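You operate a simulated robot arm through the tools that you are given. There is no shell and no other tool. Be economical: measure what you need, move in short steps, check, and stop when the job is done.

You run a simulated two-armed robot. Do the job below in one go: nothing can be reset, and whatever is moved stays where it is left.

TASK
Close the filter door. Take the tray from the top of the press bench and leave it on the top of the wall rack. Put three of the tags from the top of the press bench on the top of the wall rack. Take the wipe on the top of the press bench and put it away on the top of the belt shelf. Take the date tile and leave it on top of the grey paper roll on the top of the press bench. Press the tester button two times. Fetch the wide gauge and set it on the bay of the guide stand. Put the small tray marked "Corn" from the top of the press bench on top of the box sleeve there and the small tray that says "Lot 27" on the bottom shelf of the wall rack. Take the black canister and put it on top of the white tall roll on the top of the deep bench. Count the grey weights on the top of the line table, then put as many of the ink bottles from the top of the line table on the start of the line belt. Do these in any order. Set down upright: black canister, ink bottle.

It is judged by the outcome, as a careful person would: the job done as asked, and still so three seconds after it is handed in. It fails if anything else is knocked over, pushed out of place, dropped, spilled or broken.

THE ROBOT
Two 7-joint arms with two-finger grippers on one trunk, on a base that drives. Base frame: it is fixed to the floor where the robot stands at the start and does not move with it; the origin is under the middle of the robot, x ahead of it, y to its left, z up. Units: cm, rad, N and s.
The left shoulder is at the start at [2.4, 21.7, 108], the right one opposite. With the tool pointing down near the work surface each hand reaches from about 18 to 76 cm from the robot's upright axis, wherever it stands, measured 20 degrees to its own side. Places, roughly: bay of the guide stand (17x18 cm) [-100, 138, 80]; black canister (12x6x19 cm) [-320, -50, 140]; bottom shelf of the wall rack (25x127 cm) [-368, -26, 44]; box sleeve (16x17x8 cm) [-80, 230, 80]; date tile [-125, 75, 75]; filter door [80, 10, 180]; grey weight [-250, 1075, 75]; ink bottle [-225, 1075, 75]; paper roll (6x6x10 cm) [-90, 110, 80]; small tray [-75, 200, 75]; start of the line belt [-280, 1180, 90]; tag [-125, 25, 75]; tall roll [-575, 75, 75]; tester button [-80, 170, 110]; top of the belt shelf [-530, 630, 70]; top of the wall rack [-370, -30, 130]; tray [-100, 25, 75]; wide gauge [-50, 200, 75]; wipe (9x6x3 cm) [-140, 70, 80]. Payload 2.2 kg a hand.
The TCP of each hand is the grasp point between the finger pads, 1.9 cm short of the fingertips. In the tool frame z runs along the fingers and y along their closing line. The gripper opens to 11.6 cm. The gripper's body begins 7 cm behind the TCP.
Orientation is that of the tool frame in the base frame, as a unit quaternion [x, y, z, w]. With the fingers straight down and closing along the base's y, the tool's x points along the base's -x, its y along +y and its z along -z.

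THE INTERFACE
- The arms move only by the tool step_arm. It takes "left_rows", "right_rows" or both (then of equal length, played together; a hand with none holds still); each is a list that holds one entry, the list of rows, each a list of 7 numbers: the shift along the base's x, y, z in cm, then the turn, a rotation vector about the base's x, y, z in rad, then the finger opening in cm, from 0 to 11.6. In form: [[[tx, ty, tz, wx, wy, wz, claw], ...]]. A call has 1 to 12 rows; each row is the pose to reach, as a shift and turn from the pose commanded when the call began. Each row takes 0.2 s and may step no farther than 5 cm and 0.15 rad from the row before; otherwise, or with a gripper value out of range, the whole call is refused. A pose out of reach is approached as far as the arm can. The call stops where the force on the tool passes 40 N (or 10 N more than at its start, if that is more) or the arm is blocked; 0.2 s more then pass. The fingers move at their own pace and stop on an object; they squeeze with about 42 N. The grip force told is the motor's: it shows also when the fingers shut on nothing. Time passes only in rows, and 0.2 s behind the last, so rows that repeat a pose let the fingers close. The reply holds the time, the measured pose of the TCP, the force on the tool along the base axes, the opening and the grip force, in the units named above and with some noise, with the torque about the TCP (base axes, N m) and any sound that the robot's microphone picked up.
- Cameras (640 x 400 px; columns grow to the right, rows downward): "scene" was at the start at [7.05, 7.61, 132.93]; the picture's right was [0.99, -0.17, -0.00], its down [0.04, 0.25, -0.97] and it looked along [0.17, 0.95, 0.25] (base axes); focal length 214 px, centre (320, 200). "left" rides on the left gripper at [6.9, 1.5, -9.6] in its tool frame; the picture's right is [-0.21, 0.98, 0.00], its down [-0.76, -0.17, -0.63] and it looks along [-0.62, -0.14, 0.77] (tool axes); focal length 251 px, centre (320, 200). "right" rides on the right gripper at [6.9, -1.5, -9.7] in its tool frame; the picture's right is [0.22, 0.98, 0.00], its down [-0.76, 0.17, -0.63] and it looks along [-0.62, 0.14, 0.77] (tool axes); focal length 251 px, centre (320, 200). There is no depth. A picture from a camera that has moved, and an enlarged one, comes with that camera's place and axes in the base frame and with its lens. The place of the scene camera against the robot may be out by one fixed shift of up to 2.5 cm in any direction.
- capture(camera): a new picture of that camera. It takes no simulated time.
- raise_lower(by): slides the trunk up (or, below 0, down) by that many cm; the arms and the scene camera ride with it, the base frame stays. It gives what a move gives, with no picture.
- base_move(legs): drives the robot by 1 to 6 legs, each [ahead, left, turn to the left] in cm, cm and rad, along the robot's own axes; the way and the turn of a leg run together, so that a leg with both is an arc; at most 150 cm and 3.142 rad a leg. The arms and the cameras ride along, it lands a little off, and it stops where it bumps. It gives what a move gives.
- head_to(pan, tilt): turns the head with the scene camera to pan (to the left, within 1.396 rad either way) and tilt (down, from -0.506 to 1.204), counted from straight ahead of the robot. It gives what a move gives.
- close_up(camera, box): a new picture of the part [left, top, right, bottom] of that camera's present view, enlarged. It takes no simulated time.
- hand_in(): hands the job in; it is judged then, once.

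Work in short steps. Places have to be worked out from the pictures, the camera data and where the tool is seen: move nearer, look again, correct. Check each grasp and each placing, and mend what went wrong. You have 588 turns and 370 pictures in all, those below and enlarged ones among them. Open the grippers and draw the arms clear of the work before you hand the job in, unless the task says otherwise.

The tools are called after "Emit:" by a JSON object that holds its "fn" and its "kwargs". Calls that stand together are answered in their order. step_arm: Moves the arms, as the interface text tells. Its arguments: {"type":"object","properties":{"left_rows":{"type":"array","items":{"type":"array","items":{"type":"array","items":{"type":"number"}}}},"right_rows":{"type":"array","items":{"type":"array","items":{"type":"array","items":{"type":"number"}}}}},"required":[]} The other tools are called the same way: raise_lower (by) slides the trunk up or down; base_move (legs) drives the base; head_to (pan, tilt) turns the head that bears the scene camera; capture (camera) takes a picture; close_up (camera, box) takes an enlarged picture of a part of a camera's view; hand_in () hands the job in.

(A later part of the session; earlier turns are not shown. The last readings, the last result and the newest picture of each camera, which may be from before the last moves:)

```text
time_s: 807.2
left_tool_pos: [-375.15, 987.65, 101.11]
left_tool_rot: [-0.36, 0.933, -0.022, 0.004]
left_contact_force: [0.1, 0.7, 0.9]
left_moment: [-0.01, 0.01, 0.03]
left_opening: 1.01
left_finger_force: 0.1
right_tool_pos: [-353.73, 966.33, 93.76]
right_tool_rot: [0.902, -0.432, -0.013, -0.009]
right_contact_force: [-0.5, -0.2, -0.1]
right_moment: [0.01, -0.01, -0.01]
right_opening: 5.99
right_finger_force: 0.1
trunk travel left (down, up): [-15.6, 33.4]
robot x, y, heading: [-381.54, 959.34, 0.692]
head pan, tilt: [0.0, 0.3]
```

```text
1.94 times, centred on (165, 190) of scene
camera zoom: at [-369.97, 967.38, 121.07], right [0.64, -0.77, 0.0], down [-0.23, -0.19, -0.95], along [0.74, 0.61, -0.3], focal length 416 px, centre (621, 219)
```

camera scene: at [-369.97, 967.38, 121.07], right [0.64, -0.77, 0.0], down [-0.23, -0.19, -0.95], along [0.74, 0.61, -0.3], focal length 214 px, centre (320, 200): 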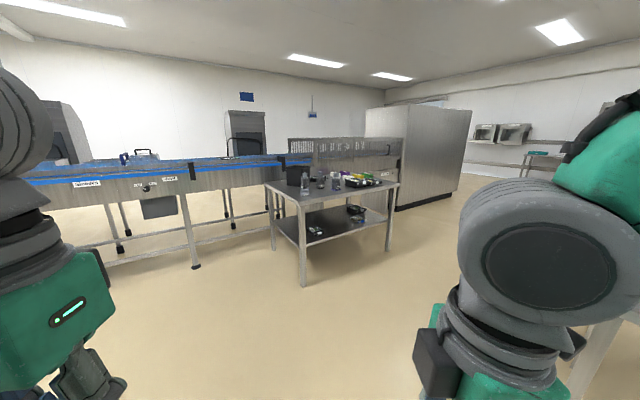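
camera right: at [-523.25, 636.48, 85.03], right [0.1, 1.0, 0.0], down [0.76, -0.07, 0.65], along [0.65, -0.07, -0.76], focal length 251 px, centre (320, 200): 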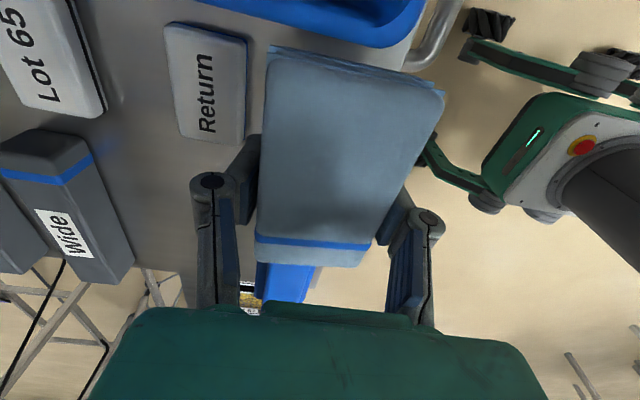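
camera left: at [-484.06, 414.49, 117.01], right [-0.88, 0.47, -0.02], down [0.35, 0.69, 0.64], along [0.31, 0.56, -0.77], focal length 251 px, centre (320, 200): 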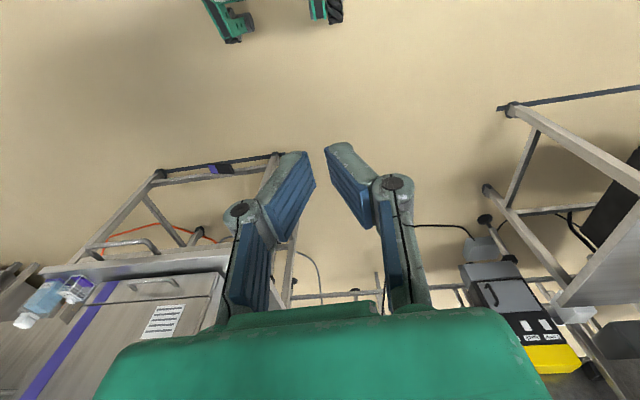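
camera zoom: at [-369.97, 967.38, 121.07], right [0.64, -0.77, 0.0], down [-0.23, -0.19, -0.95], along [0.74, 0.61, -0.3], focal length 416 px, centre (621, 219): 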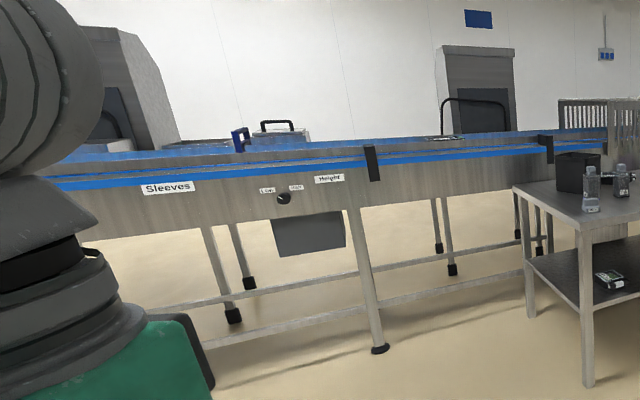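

I see three ink bottles and at least one grey weight ("265 g"). I drive to the table's front side for a closer count.

Emit:
{"fn": "base_move", "kwargs": {"legs": [[60, 0, 0], [0, 0, 0.567], [45, -50, 0]]}}

Emit:
{"fn": "head_to", "kwargs": {"pan": 0, "tilt": 0.5}}

Emit:
{"fn": "capture", "kwargs": {"camera": "scene"}}

```text
time_s: 815.5
left_tool_pos: [-284.35, 1052.45, 101.0]
left_tool_rot: [-0.607, 0.794, -0.021, 0.013]
left_contact_force: [-0.9, -0.3, -0.3]
left_moment: [0.01, -0.03, -0.01]
left_opening: 0.99
left_finger_force: 0.1
right_tool_pos: [-254.79, 1045.93, 93.79]
right_tool_rot: [0.987, -0.16, -0.012, -0.004]
right_contact_force: [0.8, 0.3, 0.1]
right_moment: [-0.01, -0.01, 0.01]
right_opening: 5.98
right_finger_force: 0.1
trunk travel left (down, up): [-15.6, 33.4]
robot x, y, heading: [-274.02, 1024.91, 1.257]
head pan, tilt: [0.0, 0.3]
```

```text
time_s: 816.2
left_tool_pos: [-284.26, 1052.17, 101.18]
left_tool_rot: [-0.607, 0.794, -0.021, 0.011]
left_contact_force: [0.6, 0.2, 0.4]
left_moment: [-0.01, -0.02, 0.03]
left_opening: 0.96
left_finger_force: 0.2
right_tool_pos: [-254.73, 1045.81, 93.87]
right_tool_rot: [0.987, -0.159, -0.013, -0.005]
right_contact_force: [0.2, -0.5, 0.3]
right_moment: [0.03, -0.02, 0.01]
right_opening: 6.01
right_finger_force: 0.1
trunk travel left (down, up): [-15.6, 33.4]
robot x, y, heading: [-273.44, 1025.14, 1.256]
head pan, tilt: [0.0, 0.499]
```

```text
84 pictures are left
camera scene: at [-269.24, 1037.04, 119.24], right [0.95, -0.31, 0.0], down [-0.14, -0.46, -0.88], along [0.27, 0.83, -0.48], focal length 214 px, centre (320, 200)
```

scene: 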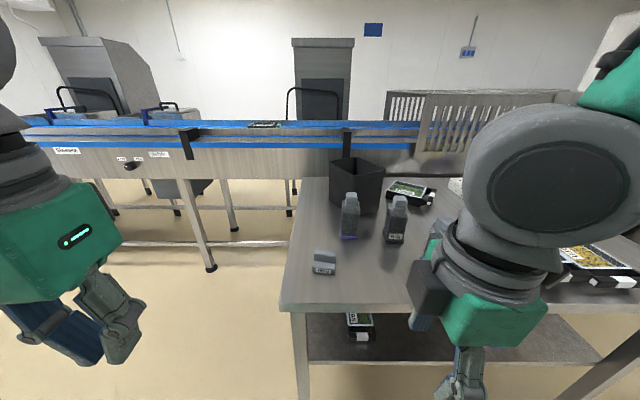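

Emit:
{"fn": "step_arm", "kwargs": {"right_rows": [[[0, -1, 2, 0, 0, -0.14, 6], [0, -2, 4, 0, 0, -0.28, 6], [0, -2, 6, 0, 0, -0.42, 6], [0, -2, 8, 0, 0, -0.56, 6], [1, -2, 10, 0, 0, -0.7, 6], [2, -2, 12, 0, 0, -0.84, 6], [3, -2, 14, 0, 0, -0.98, 6], [4, -2, 16, 0, 0, -1.12, 6], [5, -2, 18, 0, 0, -1.26, 6], [6, -2, 20, 0, 0, -1.4, 6], [7, -2, 22, 0, 0, -1.5, 6]]]}}

Emit:
{"fn": "capture", "kwargs": {"camera": "right"}}

```text
time_s: 818.6
left_tool_pos: [-283.71, 1052.08, 101.11]
left_tool_rot: [-0.609, 0.793, -0.019, 0.01]
left_contact_force: [-0.2, 0.2, 0.6]
left_moment: [0.02, 0.01, -0.01]
left_opening: 0.99
left_finger_force: 0.0
right_tool_pos: [-247.23, 1043.72, 115.84]
right_tool_rot: [-0.613, 0.79, 0.006, 0.015]
right_contact_force: [0.8, -0.5, -1.1]
right_moment: [-0.04, 0.01, 0.02]
right_opening: 6.0
right_finger_force: 0.0
trunk travel left (down, up): [-15.6, 33.4]
robot x, y, heading: [-273.9, 1024.95, 1.262]
head pan, tilt: [0.0, 0.499]
```

```text
83 pictures are left
camera right: at [-247.59, 1036.28, 125.19], right [-1.0, 0.04, -0.01], down [0.02, 0.76, 0.65], along [0.03, 0.65, -0.76], focal length 251 px, centre (320, 200)
```

right: 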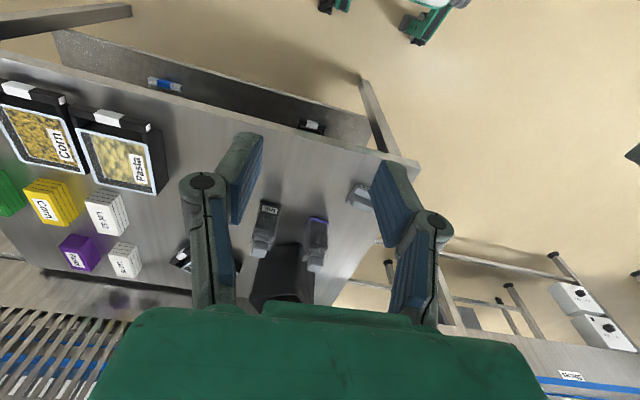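

Emit:
{"fn": "step_arm", "kwargs": {"right_rows": [[[4, -1, 1, 0, 0, 0, 2], [8, -2, 2, 0, 0, 0, 0], [12, -3.5, 3, 0, 0, 0, 0], [16, -5, 4, 0, 0, 0, 0]]]}}

Emit:
{"fn": "capture", "kwargs": {"camera": "right"}}

Emit:
{"fn": "capture", "kwargs": {"camera": "left"}}

```text
time_s: 819.6
left_tool_pos: [-283.65, 1052.25, 101.1]
left_tool_rot: [-0.607, 0.794, -0.019, 0.01]
left_contact_force: [0.1, 0.3, 0.0]
left_moment: [0.01, 0.0, 0.03]
left_opening: 1.0
left_finger_force: 0.1
right_tool_pos: [-231.71, 1039.63, 118.81]
right_tool_rot: [-0.613, 0.79, 0.009, 0.014]
right_contact_force: [0.2, 0.5, -0.7]
right_moment: [-0.05, 0.0, 0.0]
right_opening: 0.0
right_finger_force: 28.5
right hand out of reach, approached as far as the arm can: row 4
trunk travel left (down, up): [-15.6, 33.4]
robot x, y, heading: [-273.84, 1024.86, 1.26]
head pan, tilt: [0.0, 0.499]
```

```text
82 pictures are left
camera right: at [-232.0, 1032.2, 128.18], right [-1.0, 0.03, -0.01], down [0.02, 0.76, 0.65], along [0.03, 0.65, -0.76], focal length 251 px, centre (320, 200)
```

right: 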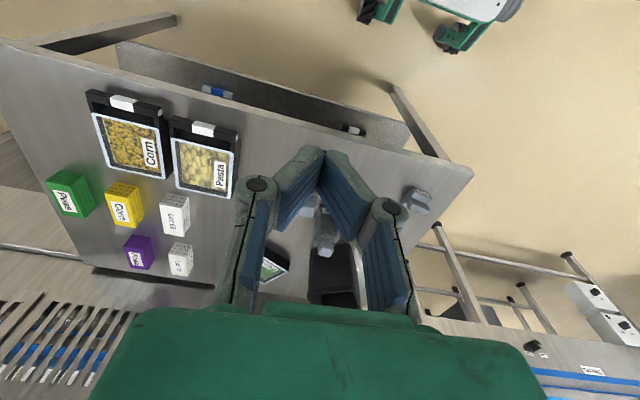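

```text
81 pictures are left
camera left: at [-287.21, 1046.01, 110.81], right [-0.89, 0.46, -0.04], down [0.33, 0.7, 0.63], along [0.32, 0.55, -0.77], focal length 251 px, centre (320, 200)
```

left: 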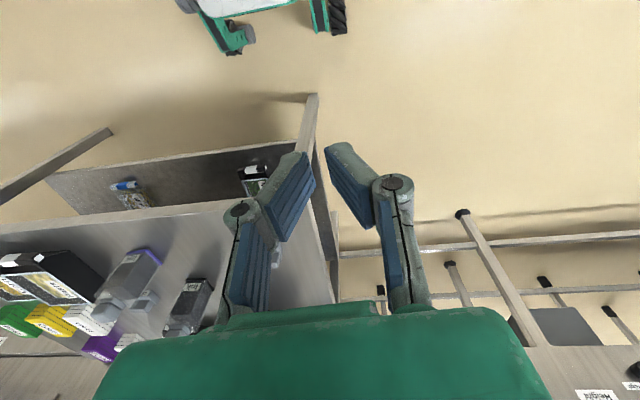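

Emit:
{"fn": "close_up", "kwargs": {"camera": "left", "box": [60, 230, 300, 370]}}

Emit:
{"fn": "close_up", "kwargs": {"camera": "right", "box": [240, 140, 460, 310]}}

```text
2.67 times, centred on (180, 300) of left
camera zoom: at [-287.21, 1046.01, 110.81], right [-0.89, 0.46, -0.04], down [0.33, 0.7, 0.63], along [0.32, 0.55, -0.77], focal length 670 px, centre (693, -67)
```

zoom: 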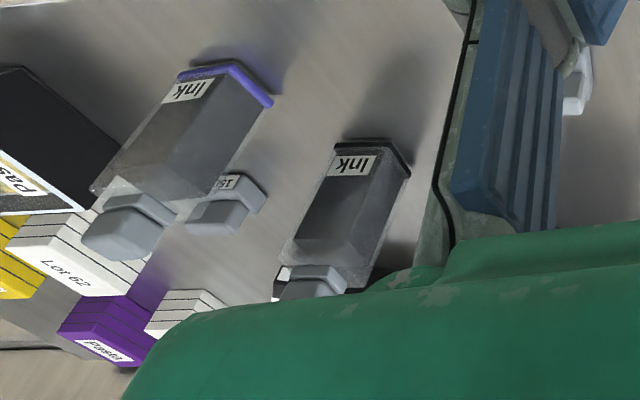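

```text
2.35 times, centred on (350, 225) of right
camera zoom: at [-232.0, 1032.2, 128.18], right [-1.0, 0.03, -0.01], down [0.02, 0.76, 0.65], along [0.03, 0.65, -0.76], focal length 592 px, centre (249, 141)
```

zoom: 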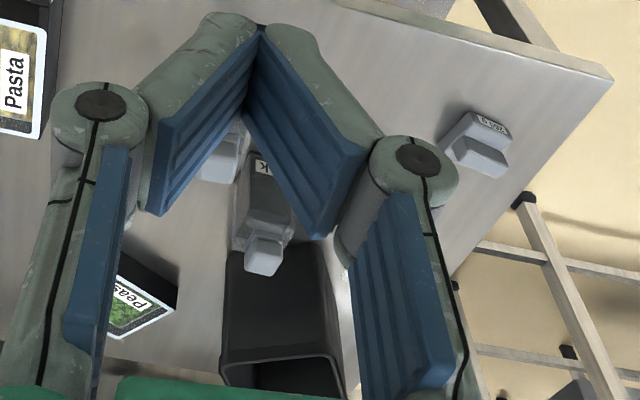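

A second weight sits behind a bottle. I take an unobstructed scene view, raised, to complete the count.

Emit:
{"fn": "raise_lower", "kwargs": {"by": 20}}

Emit:
{"fn": "head_to", "kwargs": {"pan": -0.3, "tilt": 0.75}}

Emit:
{"fn": "capture", "kwargs": {"camera": "scene"}}

```text
time_s: 821.8
left_tool_pos: [-283.67, 1052.17, 121.23]
left_tool_rot: [-0.608, 0.794, -0.019, 0.01]
left_contact_force: [0.0, 0.2, -0.1]
left_moment: [-0.01, -0.01, -0.01]
left_opening: 1.01
left_finger_force: 0.1
right_tool_pos: [-231.78, 1039.64, 138.72]
right_tool_rot: [-0.614, 0.789, 0.008, 0.014]
right_contact_force: [-0.6, 0.8, -0.3]
right_moment: [0.04, -0.01, 0.01]
right_opening: 0.0
right_finger_force: 28.3
trunk travel left (down, up): [-35.6, 13.4]
robot x, y, heading: [-274.38, 1024.78, 1.258]
head pan, tilt: [0.0, 0.499]
```

```text
time_s: 822.6
left_tool_pos: [-283.68, 1052.11, 121.2]
left_tool_rot: [-0.608, 0.794, -0.019, 0.01]
left_contact_force: [-0.2, 0.7, 0.1]
left_moment: [0.0, 0.0, -0.01]
left_opening: 0.96
left_finger_force: 0.0
right_tool_pos: [-231.75, 1039.7, 138.81]
right_tool_rot: [-0.613, 0.79, 0.007, 0.014]
right_contact_force: [-0.3, -0.5, -0.4]
right_moment: [0.01, 0.03, 0.0]
right_opening: 0.01
right_finger_force: 28.4
trunk travel left (down, up): [-35.6, 13.4]
robot x, y, heading: [-273.87, 1024.53, 1.261]
head pan, tilt: [-0.3, 0.75]
```

```text
78 pictures are left
camera scene: at [-266.58, 1034.98, 137.04], right [0.82, -0.57, 0.0], down [-0.39, -0.56, -0.73], along [0.42, 0.6, -0.68], focal length 214 px, centre (320, 200)
```

scene: 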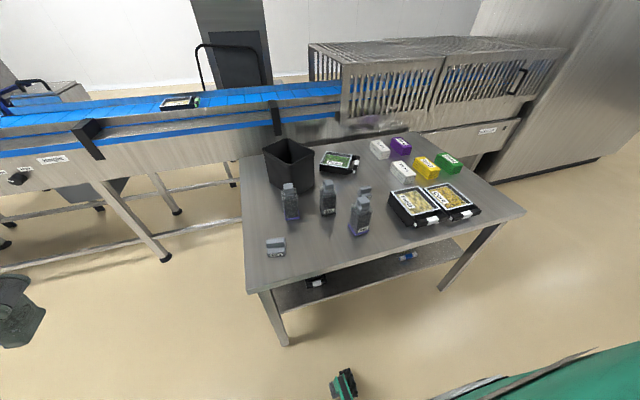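

Emit:
{"fn": "close_up", "kwargs": {"camera": "scene", "box": [235, 120, 535, 270]}}

Emit:
{"fn": "close_up", "kwargs": {"camera": "scene", "box": [255, 170, 395, 265]}}

```text
2.13 times, centred on (385, 195) of scene
camera zoom: at [-266.58, 1034.98, 137.04], right [0.82, -0.57, 0.0], down [-0.39, -0.56, -0.73], along [0.42, 0.6, -0.68], focal length 458 px, centre (181, 211)
```

zoom: 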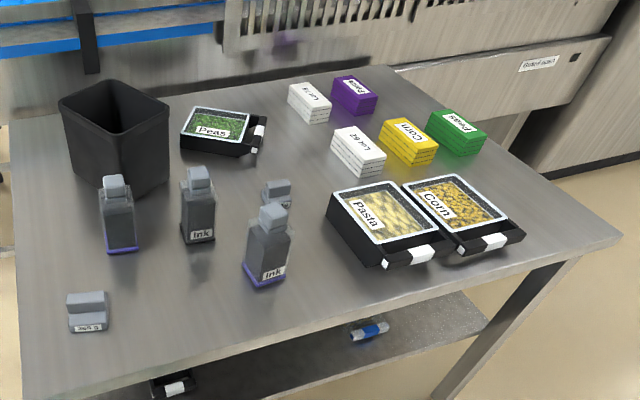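

```text
4.21 times, centred on (325, 218) of scene
camera zoom: at [-266.58, 1034.98, 137.04], right [0.82, -0.57, 0.0], down [-0.39, -0.56, -0.73], along [0.42, 0.6, -0.68], focal length 903 px, centre (299, 126)
```

zoom: 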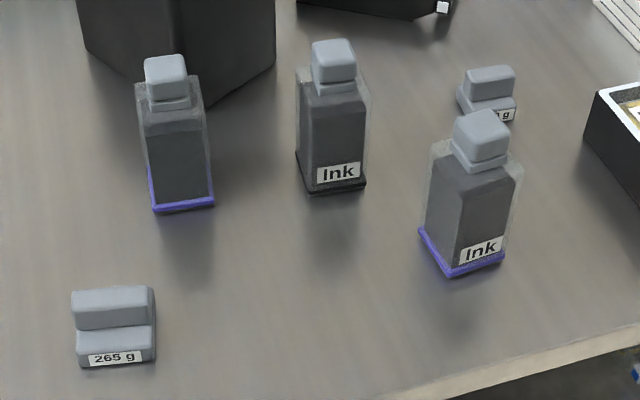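

Two grey weights (265 g and another), so two ink bottles go on the belt. I lower the trunk, and move right 20 and ahead 11.

Emit:
{"fn": "raise_lower", "kwargs": {"by": -24}}

Emit:
{"fn": "base_move", "kwargs": {"legs": [[0, -20, 0], [10, 0, 0]]}}

Emit:
{"fn": "step_arm", "kwargs": {"left_rows": [[[0, 0, 2, 0, 0, 0, 4], [0, 0, 4, 0, 0, 0, 8], [0, 0, 6, 0, 0, 0, 8], [0, 0, 8, 0, 0, 0, 8], [0, 0, 8, 0, 0, 0, 8], [0, 0, 8, 0, 0, 0, 8], [0, 0, 8, 0, 0, 0, 8], [0, 0, 8, 0, 0, 0, 8]]]}}

Emit:
{"fn": "capture", "kwargs": {"camera": "left"}}

Emit:
{"fn": "capture", "kwargs": {"camera": "right"}}

```text
time_s: 825.1
left_tool_pos: [-283.57, 1052.14, 97.22]
left_tool_rot: [-0.608, 0.793, -0.019, 0.01]
left_contact_force: [0.5, 0.1, -0.1]
left_moment: [0.02, -0.02, 0.01]
left_opening: 1.02
left_finger_force: 0.0
right_tool_pos: [-231.9, 1039.6, 114.83]
right_tool_rot: [-0.614, 0.789, 0.008, 0.014]
right_contact_force: [-1.2, 0.3, 0.2]
right_moment: [-0.01, -0.01, -0.02]
right_opening: 0.03
right_finger_force: 27.9
trunk travel left (down, up): [-11.6, 37.4]
robot x, y, heading: [-274.13, 1024.8, 1.258]
head pan, tilt: [-0.3, 0.75]
```

```text
time_s: 827.4
left_tool_pos: [-261.55, 1055.58, 97.14]
left_tool_rot: [-0.607, 0.794, -0.019, 0.009]
left_contact_force: [-0.3, 1.2, 0.3]
left_moment: [-0.02, 0.02, 0.01]
left_opening: 1.0
left_finger_force: 0.0
right_tool_pos: [-209.74, 1043.21, 114.76]
right_tool_rot: [-0.613, 0.79, 0.007, 0.014]
right_contact_force: [0.3, -0.1, -0.9]
right_moment: [-0.01, 0.02, -0.01]
right_opening: 0.0
right_finger_force: 28.3
trunk travel left (down, up): [-11.6, 37.4]
robot x, y, heading: [-252.13, 1028.24, 1.267]
head pan, tilt: [-0.3, 0.75]
```

```text
time_s: 829.2
left_tool_pos: [-261.61, 1055.34, 105.12]
left_tool_rot: [-0.608, 0.794, -0.018, 0.011]
left_contact_force: [1.0, -0.7, -0.6]
left_moment: [-0.03, 0.02, -0.03]
left_opening: 8.0
left_finger_force: 0.0
right_tool_pos: [-209.71, 1042.89, 114.72]
right_tool_rot: [-0.613, 0.79, 0.008, 0.014]
right_contact_force: [-0.1, -0.4, 0.4]
right_moment: [0.02, 0.05, 0.01]
right_opening: 0.0
right_finger_force: 28.1
trunk travel left (down, up): [-11.6, 37.4]
robot x, y, heading: [-252.23, 1028.36, 1.258]
head pan, tilt: [-0.3, 0.75]
```

```text
75 pictures are left
camera left: at [-265.27, 1049.23, 114.82], right [-0.89, 0.46, -0.04], down [0.33, 0.7, 0.64], along [0.32, 0.55, -0.77], focal length 251 px, centre (320, 200)
```

left: 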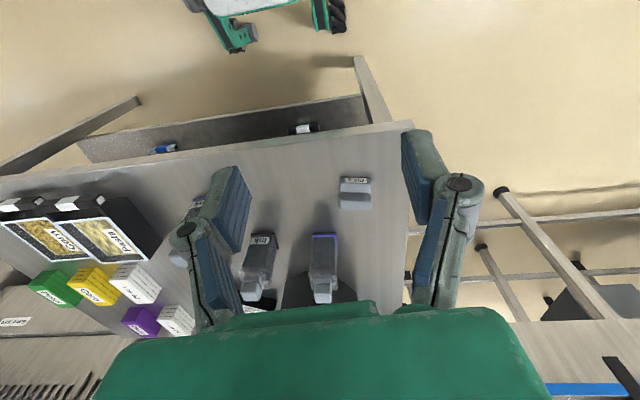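

```text
74 pictures are left
camera right: at [-210.06, 1035.56, 124.2], right [-1.0, 0.03, -0.01], down [0.02, 0.76, 0.66], along [0.03, 0.65, -0.76], focal length 251 px, centre (320, 200)
```

right: 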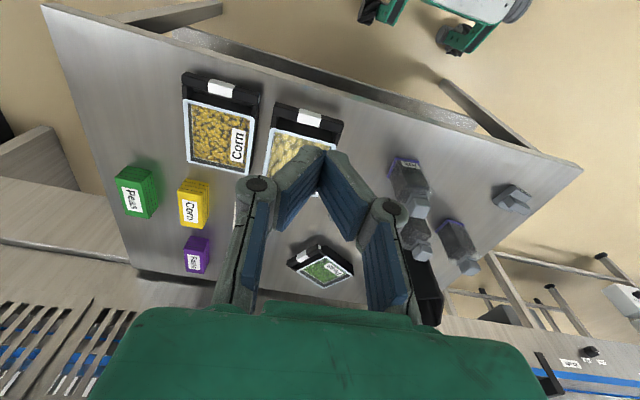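

b1 at (-243.4,1090), b3 at (-227,1069.5). The left hand goes over b1, rotated -0.2 to match its faces.

Emit:
{"fn": "step_arm", "kwargs": {"left_rows": [[[2, 3.9, 0, 0, 0, -0.03, 8], [4, 7.8, 0, 0, 0, -0.06, 8], [6, 11.7, 0, 0, 0, -0.09, 8], [8, 15.6, 0, 0, 0, -0.12, 8], [10, 19.5, 0, 0, 0, -0.15, 8], [12, 23.4, 0, 0, 0, -0.18, 8], [14, 27.3, 0, 0, 0, -0.2, 8], [16.2, 31, -1, 0, 0, -0.2, 8], [18.2, 34.5, -3, 0, 0, -0.2, 8], [18.2, 34.5, -7, 0, 0, -0.2, 8], [18.2, 34.5, -11, 0, 0, -0.2, 8]]]}}

Emit:
{"fn": "capture", "kwargs": {"camera": "left"}}

```text
time_s: 831.6
left_tool_pos: [-243.35, 1090.16, 94.12]
left_tool_rot: [-0.526, 0.85, -0.02, 0.008]
left_contact_force: [-0.3, 0.4, -0.6]
left_moment: [-0.04, 0.0, -0.03]
left_opening: 7.99
left_finger_force: 0.2
right_tool_pos: [-209.63, 1043.13, 114.78]
right_tool_rot: [-0.613, 0.79, 0.006, 0.014]
right_contact_force: [0.0, 0.8, -1.1]
right_moment: [-0.03, 0.02, 0.01]
right_opening: 0.0
right_finger_force: 28.4
trunk travel left (down, up): [-11.6, 37.4]
robot x, y, heading: [-252.16, 1028.41, 1.258]
head pan, tilt: [-0.3, 0.75]
```

```text
73 pictures are left
camera left: at [-248.18, 1084.85, 103.64], right [-0.78, 0.63, -0.04], down [0.47, 0.62, 0.63], along [0.42, 0.47, -0.77], focal length 251 px, centre (320, 200)
```

left: 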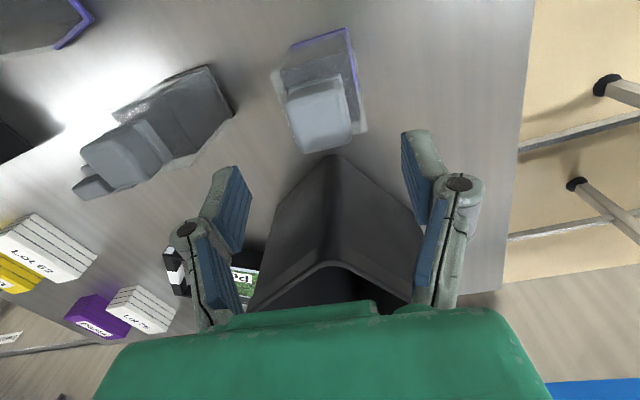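

Aligned. I correct (-0.8,-1.6), descend and grip.

Emit:
{"fn": "step_arm", "kwargs": {"left_rows": [[[-0.4, -0.8, 0, 0, 0, 0, 8], [-0.8, -1.6, -2, 0, 0, 0, 8], [-0.8, -1.6, -6, 0, 0, 0, 8], [-0.8, -1.6, -10, 0, 0, 0, 8], [-0.8, -1.6, -13, 0, 0, 0, 8], [-0.8, -1.6, -13, 0, 0, 0, 6], [-0.8, -1.6, -13, 0, 0, 0, 3], [-0.8, -1.6, -13, 0, 0, 0, 3]]]}}

Emit:
{"fn": "capture", "kwargs": {"camera": "left"}}

```text
time_s: 832.8
left_tool_pos: [-244.26, 1088.65, 82.98]
left_tool_rot: [-0.527, 0.85, -0.016, 0.019]
left_contact_force: [0.5, -4.9, 17.2]
left_moment: [0.32, 0.33, 0.05]
left_opening: 5.98
left_finger_force: 0.1
right_tool_pos: [-210.08, 1042.72, 114.96]
right_tool_rot: [-0.614, 0.789, 0.007, 0.014]
right_contact_force: [0.9, 1.1, 0.2]
right_moment: [-0.06, -0.01, 0.0]
right_opening: 0.01
right_finger_force: 28.1
trunk travel left (down, up): [-11.6, 37.4]
robot x, y, heading: [-252.17, 1028.17, 1.257]
head pan, tilt: [-0.3, 0.75]
stopped in row 6 (left hand): the force on the tool passed its limit at 56 N (the readings are from after the stop); the commanded pose is now the measured one
```

```text
72 pictures are left
camera left: at [-249.08, 1083.09, 92.46], right [-0.78, 0.63, -0.04], down [0.46, 0.61, 0.65], along [0.43, 0.49, -0.76], focal length 251 px, centre (320, 200)
```

left: 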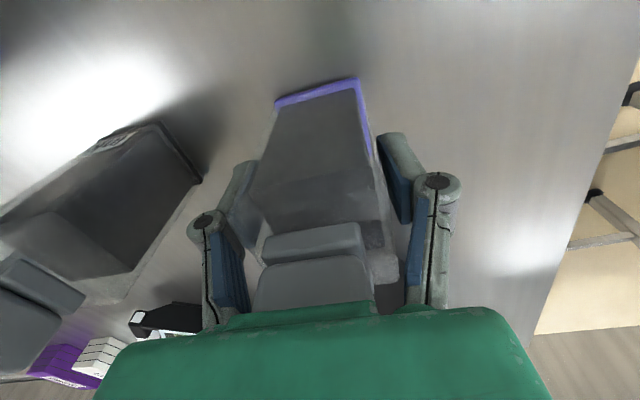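

The palm touched the cap (bottle is ~15 cm tall). I raise 0.6 and close on the body.

Emit:
{"fn": "step_arm", "kwargs": {"left_rows": [[[0, 0, 0.6, 0, -0.02, 0, 6], [0, 0, 0.8, 0, -0.02, 0, 4.5], [0, 0, 0.8, 0, -0.02, 0, 3], [0, 0, 0.8, 0, -0.02, 0, 3]]]}}

Emit:
{"fn": "step_arm", "kwargs": {"left_rows": [[[0, 0, 2, 0, 0, 0, 3], [0, 0, 6, 0, 0, 0, 3], [0, 0, 10, 0, 0, 0, 3], [-1, -2, 14, 0, 0, 0, 3], [-2, -5, 17, 0, 0, 0, 3], [-4, -9, 18, 0, 0, 0, 3], [-6, -13, 18, 0, 0, 0, 3], [-8, -17, 18, 0, 0, 0, 3]]]}}

Emit:
{"fn": "capture", "kwargs": {"camera": "left"}}

```text
time_s: 833.8
left_tool_pos: [-244.26, 1088.62, 83.55]
left_tool_rot: [-0.527, 0.849, -0.02, 0.025]
left_contact_force: [-0.5, 0.1, -3.4]
left_moment: [0.01, 0.01, -0.01]
left_opening: 5.56
left_finger_force: 41.9
right_tool_pos: [-210.01, 1042.92, 114.86]
right_tool_rot: [-0.613, 0.79, 0.007, 0.015]
right_contact_force: [0.8, 0.1, 0.5]
right_moment: [0.03, 0.01, 0.0]
right_opening: 0.0
right_finger_force: 28.4
trunk travel left (down, up): [-11.6, 37.4]
robot x, y, heading: [-252.11, 1028.27, 1.259]
head pan, tilt: [-0.3, 0.75]
```

```text
time_s: 835.6
left_tool_pos: [-252.39, 1071.38, 101.66]
left_tool_rot: [-0.526, 0.85, -0.021, 0.026]
left_contact_force: [-0.9, 0.3, -3.3]
left_moment: [0.01, -0.02, -0.03]
left_opening: 5.55
left_finger_force: 41.4
right_tool_pos: [-210.16, 1042.81, 115.01]
right_tool_rot: [-0.614, 0.789, 0.008, 0.017]
right_contact_force: [-0.6, -0.1, 0.3]
right_moment: [0.02, -0.03, 0.0]
right_opening: 0.0
right_finger_force: 28.6
trunk travel left (down, up): [-11.6, 37.4]
robot x, y, heading: [-251.79, 1028.19, 1.259]
head pan, tilt: [-0.3, 0.75]
heard: snap
```

```text
71 pictures are left
camera left: at [-257.4, 1065.91, 110.96], right [-0.78, 0.63, -0.06], down [0.44, 0.61, 0.66], along [0.45, 0.49, -0.75], focal length 251 px, centre (320, 200)
```

left: 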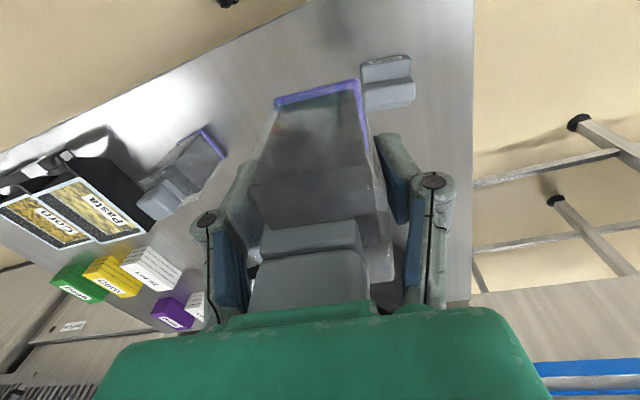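

A "snap" was heard — I check what happened.

Emit:
{"fn": "capture", "kwargs": {"camera": "scene"}}

Emit:
{"fn": "close_up", "kwargs": {"camera": "left", "box": [180, 40, 460, 330]}}

```text
70 pictures are left
camera scene: at [-244.56, 1038.31, 113.04], right [0.82, -0.57, 0.0], down [-0.39, -0.56, -0.73], along [0.42, 0.6, -0.68], focal length 214 px, centre (320, 200)
```

scene: 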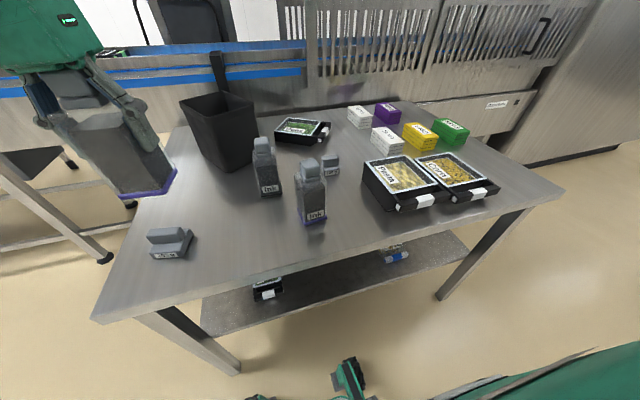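

```text
1.38 times, centred on (320, 185) of left
camera zoom: at [-257.4, 1065.91, 110.96], right [-0.78, 0.63, -0.06], down [0.44, 0.61, 0.66], along [0.45, 0.49, -0.75], focal length 347 px, centre (320, 221)
```

zoom: 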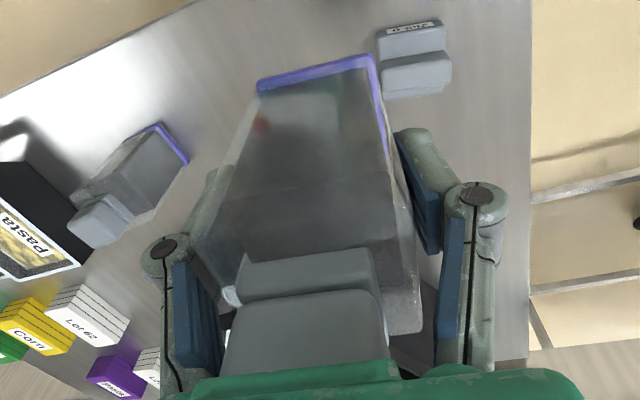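

Emit:
{"fn": "close_up", "kwargs": {"camera": "scene", "box": [20, 40, 220, 240]}}

```text
2.00 times, centred on (120, 140) of scene
camera zoom: at [-244.56, 1038.31, 113.04], right [0.82, -0.57, 0.0], down [-0.39, -0.56, -0.73], along [0.42, 0.6, -0.68], focal length 429 px, centre (720, 320)
```

zoom: 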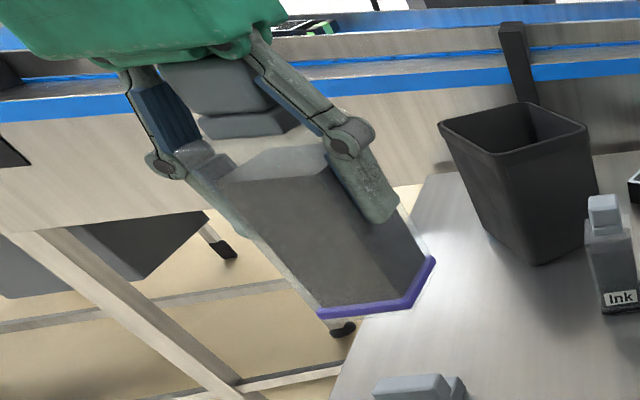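

Everything looks intact. Now the right hand goes for the second bottle.

Emit:
{"fn": "step_arm", "kwargs": {"right_rows": [[[-2.2, 3.4, -1, 0, 0, 0, 4], [-4.4, 6.8, -2, 0, 0, 0, 8], [-6.6, 10.2, -3, 0, 0, 0, 8], [-8.8, 13.6, -4, 0, 0, 0, 8], [-11, 17, -6, 0, 0, 0, 8], [-13.2, 20.4, -9, 0, 0, 0, 8], [-15.6, 24, -12, 0, 0, 0, 8], [-15.8, 25, -16, 0, 0, 0, 8]]]}}

Emit:
{"fn": "capture", "kwargs": {"camera": "right"}}

```text
refused: row 6 steps farther than a row can; nothing moved
```

```text
67 pictures are left
camera right: at [-210.49, 1035.34, 124.37], right [-1.0, 0.03, -0.02], down [0.01, 0.75, 0.66], along [0.03, 0.66, -0.75], focal length 251 px, centre (320, 200)
```

right: 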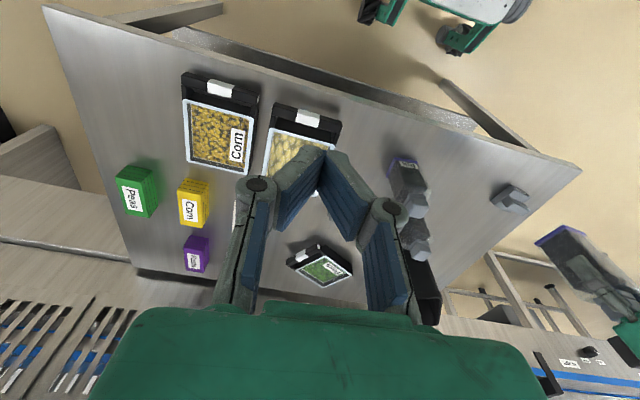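

Emit:
{"fn": "step_arm", "kwargs": {"right_rows": [[[-2, 3.2, -1, 0, 0, 0, 4], [-4, 6.4, -2, 0, 0, 0, 8], [-6, 9.6, -3, 0, 0, 0, 8], [-8, 12.8, -4, 0, 0, 0, 8], [-10, 16, -5, 0, 0, 0, 8], [-12, 19.2, -6, 0, 0, 0, 8], [-14, 22.2, -8, 0, 0, 0, 8], [-15.8, 25, -10, 0, 0, 0, 8], [-15.8, 25, -14, 0, 0, 0, 8]]]}}

Emit:
{"fn": "capture", "kwargs": {"camera": "right"}}

```text
time_s: 837.6
left_tool_pos: [-252.36, 1071.49, 101.46]
left_tool_rot: [-0.526, 0.85, -0.02, 0.027]
left_contact_force: [-0.6, -0.1, -3.8]
left_moment: [0.03, -0.01, 0.0]
left_opening: 5.52
left_finger_force: 42.1
right_tool_pos: [-225.92, 1067.97, 100.91]
right_tool_rot: [-0.615, 0.788, 0.007, 0.016]
right_contact_force: [0.0, 0.5, 0.7]
right_moment: [-0.03, -0.02, 0.0]
right_opening: 7.99
right_finger_force: 0.0
trunk travel left (down, up): [-11.6, 37.4]
robot x, y, heading: [-252.09, 1028.35, 1.262]
head pan, tilt: [-0.3, 0.75]
heard: snap
```

```text
66 pictures are left
camera right: at [-226.24, 1060.48, 110.27], right [-1.0, 0.03, -0.02], down [0.01, 0.75, 0.66], along [0.03, 0.66, -0.75], focal length 251 px, centre (320, 200)
```

right: 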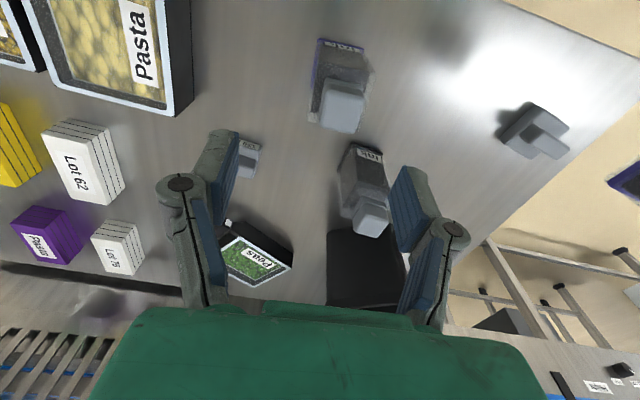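

"Snap" again while the left hand only held its bottle — perhaps the squeeze. I ease the left grip to a gentler command and watch.

Emit:
{"fn": "step_arm", "kwargs": {"left_rows": [[[0, 0, 0, 0, 0, 0, 4.6], [0, 0, 0, 0, 0, 0, 4.9], [0, 0, 0, 0, 0, 0, 4.9], [0, 0, 0, 0, 0, 0, 4.9]]]}}

Emit:
{"fn": "close_up", "kwargs": {"camera": "left", "box": [180, 40, 460, 330]}}

```text
time_s: 838.6
left_tool_pos: [-252.31, 1071.59, 101.51]
left_tool_rot: [-0.525, 0.85, -0.021, 0.025]
left_contact_force: [-0.1, -0.5, -3.4]
left_moment: [0.0, 0.03, -0.01]
left_opening: 5.56
left_finger_force: 42.1
right_tool_pos: [-225.86, 1067.84, 100.87]
right_tool_rot: [-0.614, 0.789, 0.007, 0.015]
right_contact_force: [0.5, 0.2, 0.1]
right_moment: [-0.01, 0.03, 0.0]
right_opening: 7.99
right_finger_force: 0.1
trunk travel left (down, up): [-11.6, 37.4]
robot x, y, heading: [-252.35, 1028.26, 1.262]
head pan, tilt: [-0.3, 0.75]
```

```text
1.38 times, centred on (320, 185) of left
camera zoom: at [-257.33, 1066.11, 110.91], right [-0.78, 0.63, -0.06], down [0.44, 0.61, 0.66], along [0.45, 0.49, -0.75], focal length 347 px, centre (320, 221)
```

zoom: 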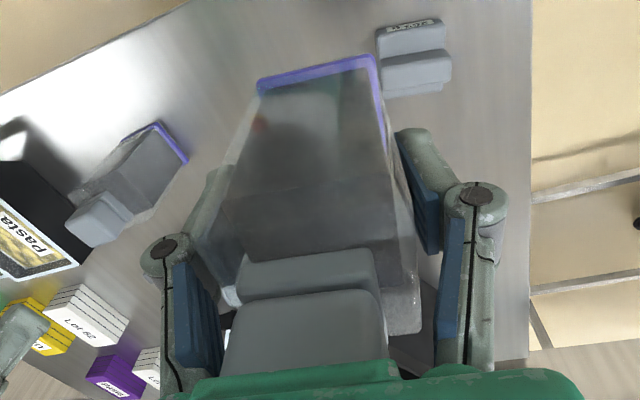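

Bottle 2 centre ≈(-227.2,1068.6). I adjust and descend to z≈84, then close.

Emit:
{"fn": "step_arm", "kwargs": {"right_rows": [[[-0.7, 0.3, -1, 0, 0, 0, 8], [-1.3, 0.6, -4, 0, 0, 0, 8], [-1.3, 0.6, -8, 0, 0, 0, 8], [-1.3, 0.6, -12, 0, 0, 0, 8], [-1.3, 0.6, -15, 0, 0, 0, 8], [-1.3, 0.6, -16.8, 0, 0, 0, 8]]]}}

Emit:
{"fn": "capture", "kwargs": {"camera": "right"}}

```text
time_s: 840.0
left_tool_pos: [-252.42, 1071.67, 101.42]
left_tool_rot: [-0.525, 0.85, -0.022, 0.026]
left_contact_force: [0.9, -0.2, -2.8]
left_moment: [-0.04, -0.01, -0.01]
left_opening: 5.53
left_finger_force: 42.3
right_tool_pos: [-227.14, 1068.43, 84.09]
right_tool_rot: [-0.613, 0.79, 0.007, 0.016]
right_contact_force: [-0.3, 0.5, -0.2]
right_moment: [0.02, 0.0, 0.01]
right_opening: 7.97
right_finger_force: 0.1
trunk travel left (down, up): [-11.6, 37.4]
robot x, y, heading: [-252.11, 1028.19, 1.26]
head pan, tilt: [-0.3, 0.75]
```

```text
64 pictures are left
camera right: at [-227.54, 1061.06, 93.46], right [-1.0, 0.03, -0.02], down [0.01, 0.75, 0.66], along [0.03, 0.66, -0.75], focal length 251 px, centre (320, 200)
```

right: 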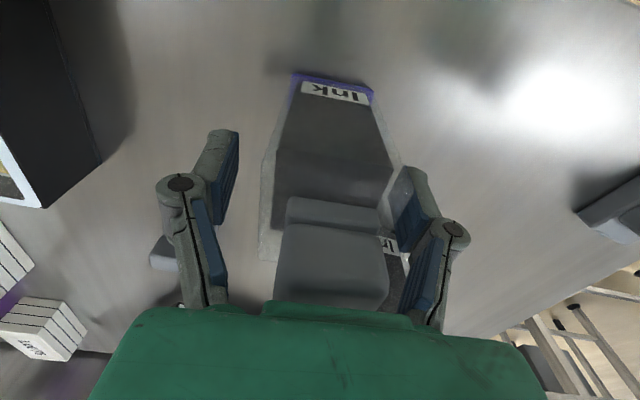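

Emit:
{"fn": "step_arm", "kwargs": {"right_rows": [[[-0.9, 0.1, 0, 0, 0, 0, 8], [-0.9, 0.1, 0, 0, 0, 0, 6.5], [-0.9, 0.1, 0, 0, 0, 0, 5.5], [-0.9, 0.1, 0, 0, 0, 0, 4.6], [-0.9, 0.1, 0, 0, 0, 0, 4.6], [-0.9, 0.1, 3, 0, 0, 0, 4.6], [-0.9, 0.1, 7, 0, 0, 0, 4.6], [-0.5, -1, 11, 0, 0, 0, 4.6], [0, -3, 15, 0, 0, 0, 4.6], [0, -6, 18, 0, 0, 0, 4.6], [1, -10, 19, 0, 0, 0, 4.6]]]}}

Emit:
{"fn": "capture", "kwargs": {"camera": "right"}}

```text
time_s: 842.4
left_tool_pos: [-251.85, 1071.43, 101.63]
left_tool_rot: [-0.527, 0.85, -0.019, 0.025]
left_contact_force: [0.2, -0.1, -4.4]
left_moment: [0.01, 0.0, -0.01]
left_opening: 5.55
left_finger_force: 41.7
right_tool_pos: [-225.65, 1058.32, 103.08]
right_tool_rot: [-0.614, 0.789, 0.009, 0.016]
right_contact_force: [0.6, -0.5, -3.0]
right_moment: [-0.02, 0.01, 0.01]
right_opening: 5.54
right_finger_force: 42.1
trunk travel left (down, up): [-11.6, 37.4]
robot x, y, heading: [-251.74, 1028.18, 1.262]
head pan, tilt: [-0.3, 0.75]
```

```text
63 pictures are left
camera right: at [-226.04, 1050.94, 112.51], right [-1.0, 0.03, -0.01], down [0.02, 0.75, 0.66], along [0.03, 0.66, -0.75], focal length 251 px, centre (320, 200)
```

right: 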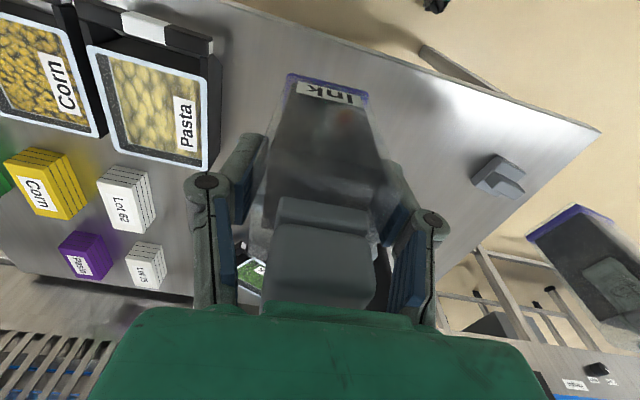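

Both bottles are held upright. I back off, go left past the table, and look at the belt start.

Emit:
{"fn": "base_move", "kwargs": {"legs": [[-32, 0, 0], [0, 95, 0], [60, 0, 0]]}}

Emit:
{"fn": "head_to", "kwargs": {"pan": 0, "tilt": 0.45}}

Emit:
{"fn": "capture", "kwargs": {"camera": "scene"}}

```text
time_s: 852.1
left_tool_pos: [-335.09, 1126.89, 101.53]
left_tool_rot: [-0.527, 0.849, -0.021, 0.025]
left_contact_force: [-0.4, 0.7, -3.5]
left_moment: [-0.03, 0.01, 0.0]
left_opening: 5.53
left_finger_force: 42.1
right_tool_pos: [-308.97, 1113.98, 103.06]
right_tool_rot: [-0.616, 0.788, 0.007, 0.015]
right_contact_force: [0.5, 0.1, -4.6]
right_moment: [-0.02, -0.01, 0.0]
right_opening: 5.52
right_finger_force: 42.7
trunk travel left (down, up): [-11.6, 37.4]
robot x, y, heading: [-334.43, 1083.34, 1.258]
head pan, tilt: [-0.3, 0.75]
```

```text
time_s: 852.9
left_tool_pos: [-335.01, 1126.52, 101.68]
left_tool_rot: [-0.527, 0.849, -0.02, 0.025]
left_contact_force: [0.0, 0.7, -4.2]
left_moment: [0.0, 0.03, -0.02]
left_opening: 5.51
left_finger_force: 41.8
right_tool_pos: [-308.83, 1113.6, 103.28]
right_tool_rot: [-0.615, 0.789, 0.007, 0.016]
right_contact_force: [-0.4, 0.4, -3.3]
right_moment: [-0.04, -0.01, 0.01]
right_opening: 5.52
right_finger_force: 42.1
trunk travel left (down, up): [-11.6, 37.4]
robot x, y, heading: [-334.65, 1083.31, 1.269]
head pan, tilt: [0.0, 0.45]
```

```text
62 pictures are left
camera scene: at [-329.21, 1095.77, 115.65], right [0.95, -0.3, 0.0], down [-0.13, -0.42, -0.9], along [0.27, 0.86, -0.44], focal length 214 px, centre (320, 200)
```

scene: 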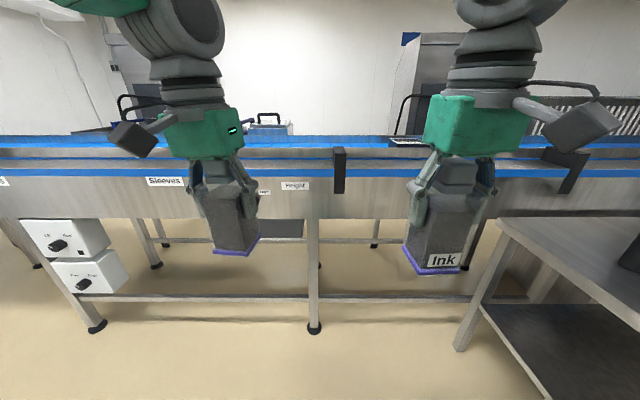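

Emit:
{"fn": "close_up", "kwargs": {"camera": "scene", "box": [260, 120, 420, 220]}}

```text
4.00 times, centred on (340, 170) of scene
camera zoom: at [-329.21, 1095.77, 115.65], right [0.95, -0.3, 0.0], down [-0.13, -0.42, -0.9], along [0.27, 0.86, -0.44], focal length 858 px, centre (240, 320)
```

zoom: 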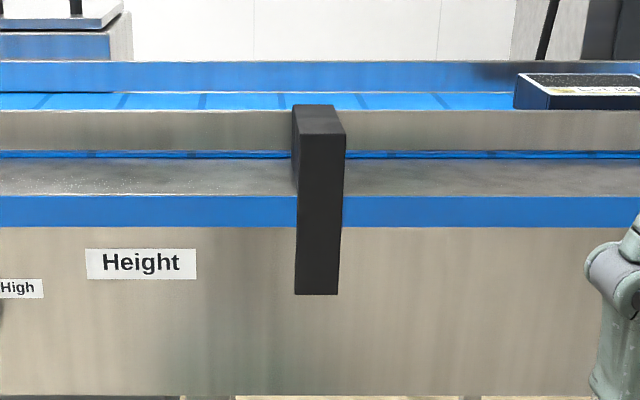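

The belt lies behind a raised guide rail. I raise the trunk to look down on it.

Emit:
{"fn": "raise_lower", "kwargs": {"by": 22}}

Emit:
{"fn": "head_to", "kwargs": {"pan": -0.15, "tilt": 0.6}}

Emit:
{"fn": "capture", "kwargs": {"camera": "scene"}}

```text
time_s: 855.2
left_tool_pos: [-335.0, 1126.74, 123.59]
left_tool_rot: [-0.528, 0.849, -0.021, 0.025]
left_contact_force: [-0.8, -1.1, -3.1]
left_moment: [-0.01, 0.05, -0.01]
left_opening: 5.53
left_finger_force: 41.5
right_tool_pos: [-308.93, 1113.79, 125.12]
right_tool_rot: [-0.614, 0.789, 0.008, 0.017]
right_contact_force: [0.3, -0.2, -3.3]
right_moment: [0.0, -0.04, 0.0]
right_opening: 5.53
right_finger_force: 41.8
trunk travel left (down, up): [-33.6, 15.4]
robot x, y, heading: [-334.84, 1083.84, 1.264]
head pan, tilt: [0.0, 0.45]
```

```text
time_s: 856.0
left_tool_pos: [-335.12, 1126.79, 123.76]
left_tool_rot: [-0.527, 0.849, -0.021, 0.026]
left_contact_force: [0.3, -0.6, -3.5]
left_moment: [-0.03, 0.02, -0.02]
left_opening: 5.55
left_finger_force: 41.5
right_tool_pos: [-308.89, 1113.67, 125.29]
right_tool_rot: [-0.615, 0.789, 0.008, 0.017]
right_contact_force: [-0.2, 0.3, -3.5]
right_moment: [0.0, 0.02, 0.03]
right_opening: 5.53
right_finger_force: 41.6
trunk travel left (down, up): [-33.6, 15.4]
robot x, y, heading: [-334.42, 1083.5, 1.26]
head pan, tilt: [-0.15, 0.6]
```

```text
60 pictures are left
camera scene: at [-328.06, 1095.03, 136.3], right [0.9, -0.44, 0.0], down [-0.25, -0.51, -0.82], along [0.36, 0.74, -0.57], focal length 214 px, centre (320, 200)
```

scene: 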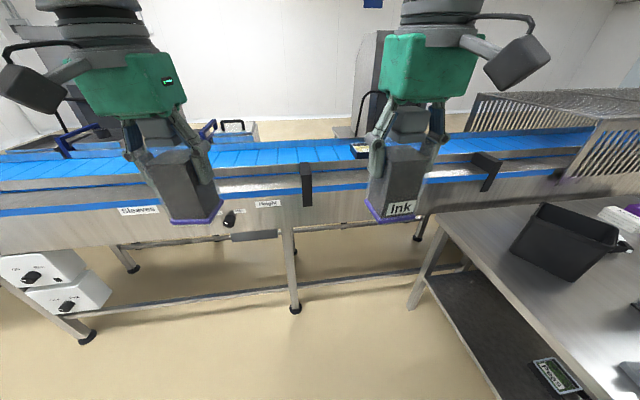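

The belt centre is near s≈1035 with a black tray at F≈612. I'll place the bottles at about (-276,1176) and (-289,1180). I drive in close.

Emit:
{"fn": "base_move", "kwargs": {"legs": [[0, -11, 0], [36, 0, 0]]}}

Emit:
{"fn": "step_arm", "kwargs": {"left_rows": [[[0, 0, 0, 0, 0, 0, 4.6], [0, 0, 0, 0, 0, 0, 4.6], [0, 0, 0, 0, 0, 0, 4.6], [0, 0, 0, 0, 0, 0, 4.6], [0, 0, 0, 0, 0, 0, 4.6], [0, 0, 0, 0, 0, 0, 4.6]]]}}

Emit:
{"fn": "head_to", "kwargs": {"pan": -0.1, "tilt": 0.7}}

Emit:
{"fn": "capture", "kwargs": {"camera": "scene"}}

```text
time_s: 859.0
left_tool_pos: [-320.29, 1159.18, 123.18]
left_tool_rot: [-0.529, 0.847, -0.036, 0.043]
left_contact_force: [-2.6, 0.0, -3.8]
left_moment: [-0.03, -0.16, 0.03]
left_opening: 5.53
left_finger_force: 42.0
right_tool_pos: [-294.33, 1146.38, 126.04]
right_tool_rot: [-0.616, 0.787, -0.009, 0.032]
right_contact_force: [-2.7, 0.9, -2.0]
right_moment: [-0.07, -0.11, 0.0]
right_opening: 5.54
right_finger_force: 42.4
trunk travel left (down, up): [-33.6, 15.4]
robot x, y, heading: [-314.72, 1115.5, 1.265]
head pan, tilt: [-0.15, 0.6]
```

```text
time_s: 860.6
left_tool_pos: [-316.62, 1157.64, 123.63]
left_tool_rot: [-0.529, 0.848, -0.028, 0.034]
left_contact_force: [-1.5, 0.5, -2.6]
left_moment: [-0.03, -0.08, 0.02]
left_opening: 5.54
left_finger_force: 42.4
right_tool_pos: [-290.58, 1144.96, 125.72]
right_tool_rot: [-0.617, 0.787, 0.002, 0.023]
right_contact_force: [-1.1, -1.5, -2.8]
right_moment: [-0.03, -0.04, -0.02]
right_opening: 5.54
right_finger_force: 42.2
trunk travel left (down, up): [-33.6, 15.4]
robot x, y, heading: [-314.29, 1114.58, 1.268]
head pan, tilt: [-0.15, 0.6]
stopped in row 6 (left hand): the arm was blocked; the commanded pose is now the measured one
```

```text
time_s: 861.3
left_tool_pos: [-310.15, 1155.91, 124.16]
left_tool_rot: [-0.527, 0.85, -0.008, 0.02]
left_contact_force: [4.0, -1.1, -3.3]
left_moment: [0.07, 0.27, -0.01]
left_opening: 5.52
left_finger_force: 41.6
right_tool_pos: [-283.79, 1143.08, 125.03]
right_tool_rot: [-0.614, 0.789, 0.02, 0.01]
right_contact_force: [4.2, -1.4, -3.6]
right_moment: [0.05, 0.26, -0.01]
right_opening: 5.54
right_finger_force: 42.0
trunk travel left (down, up): [-33.6, 15.4]
robot x, y, heading: [-312.55, 1113.73, 1.266]
head pan, tilt: [-0.099, 0.7]
```

```text
59 pictures are left
camera scene: at [-301.76, 1123.92, 135.31], right [0.92, -0.39, -0.04], down [-0.28, -0.58, -0.76], along [0.28, 0.71, -0.65], focal length 214 px, centre (320, 200)
```

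scene: 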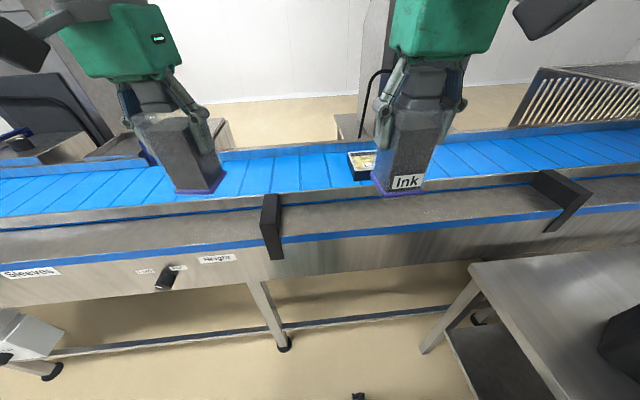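

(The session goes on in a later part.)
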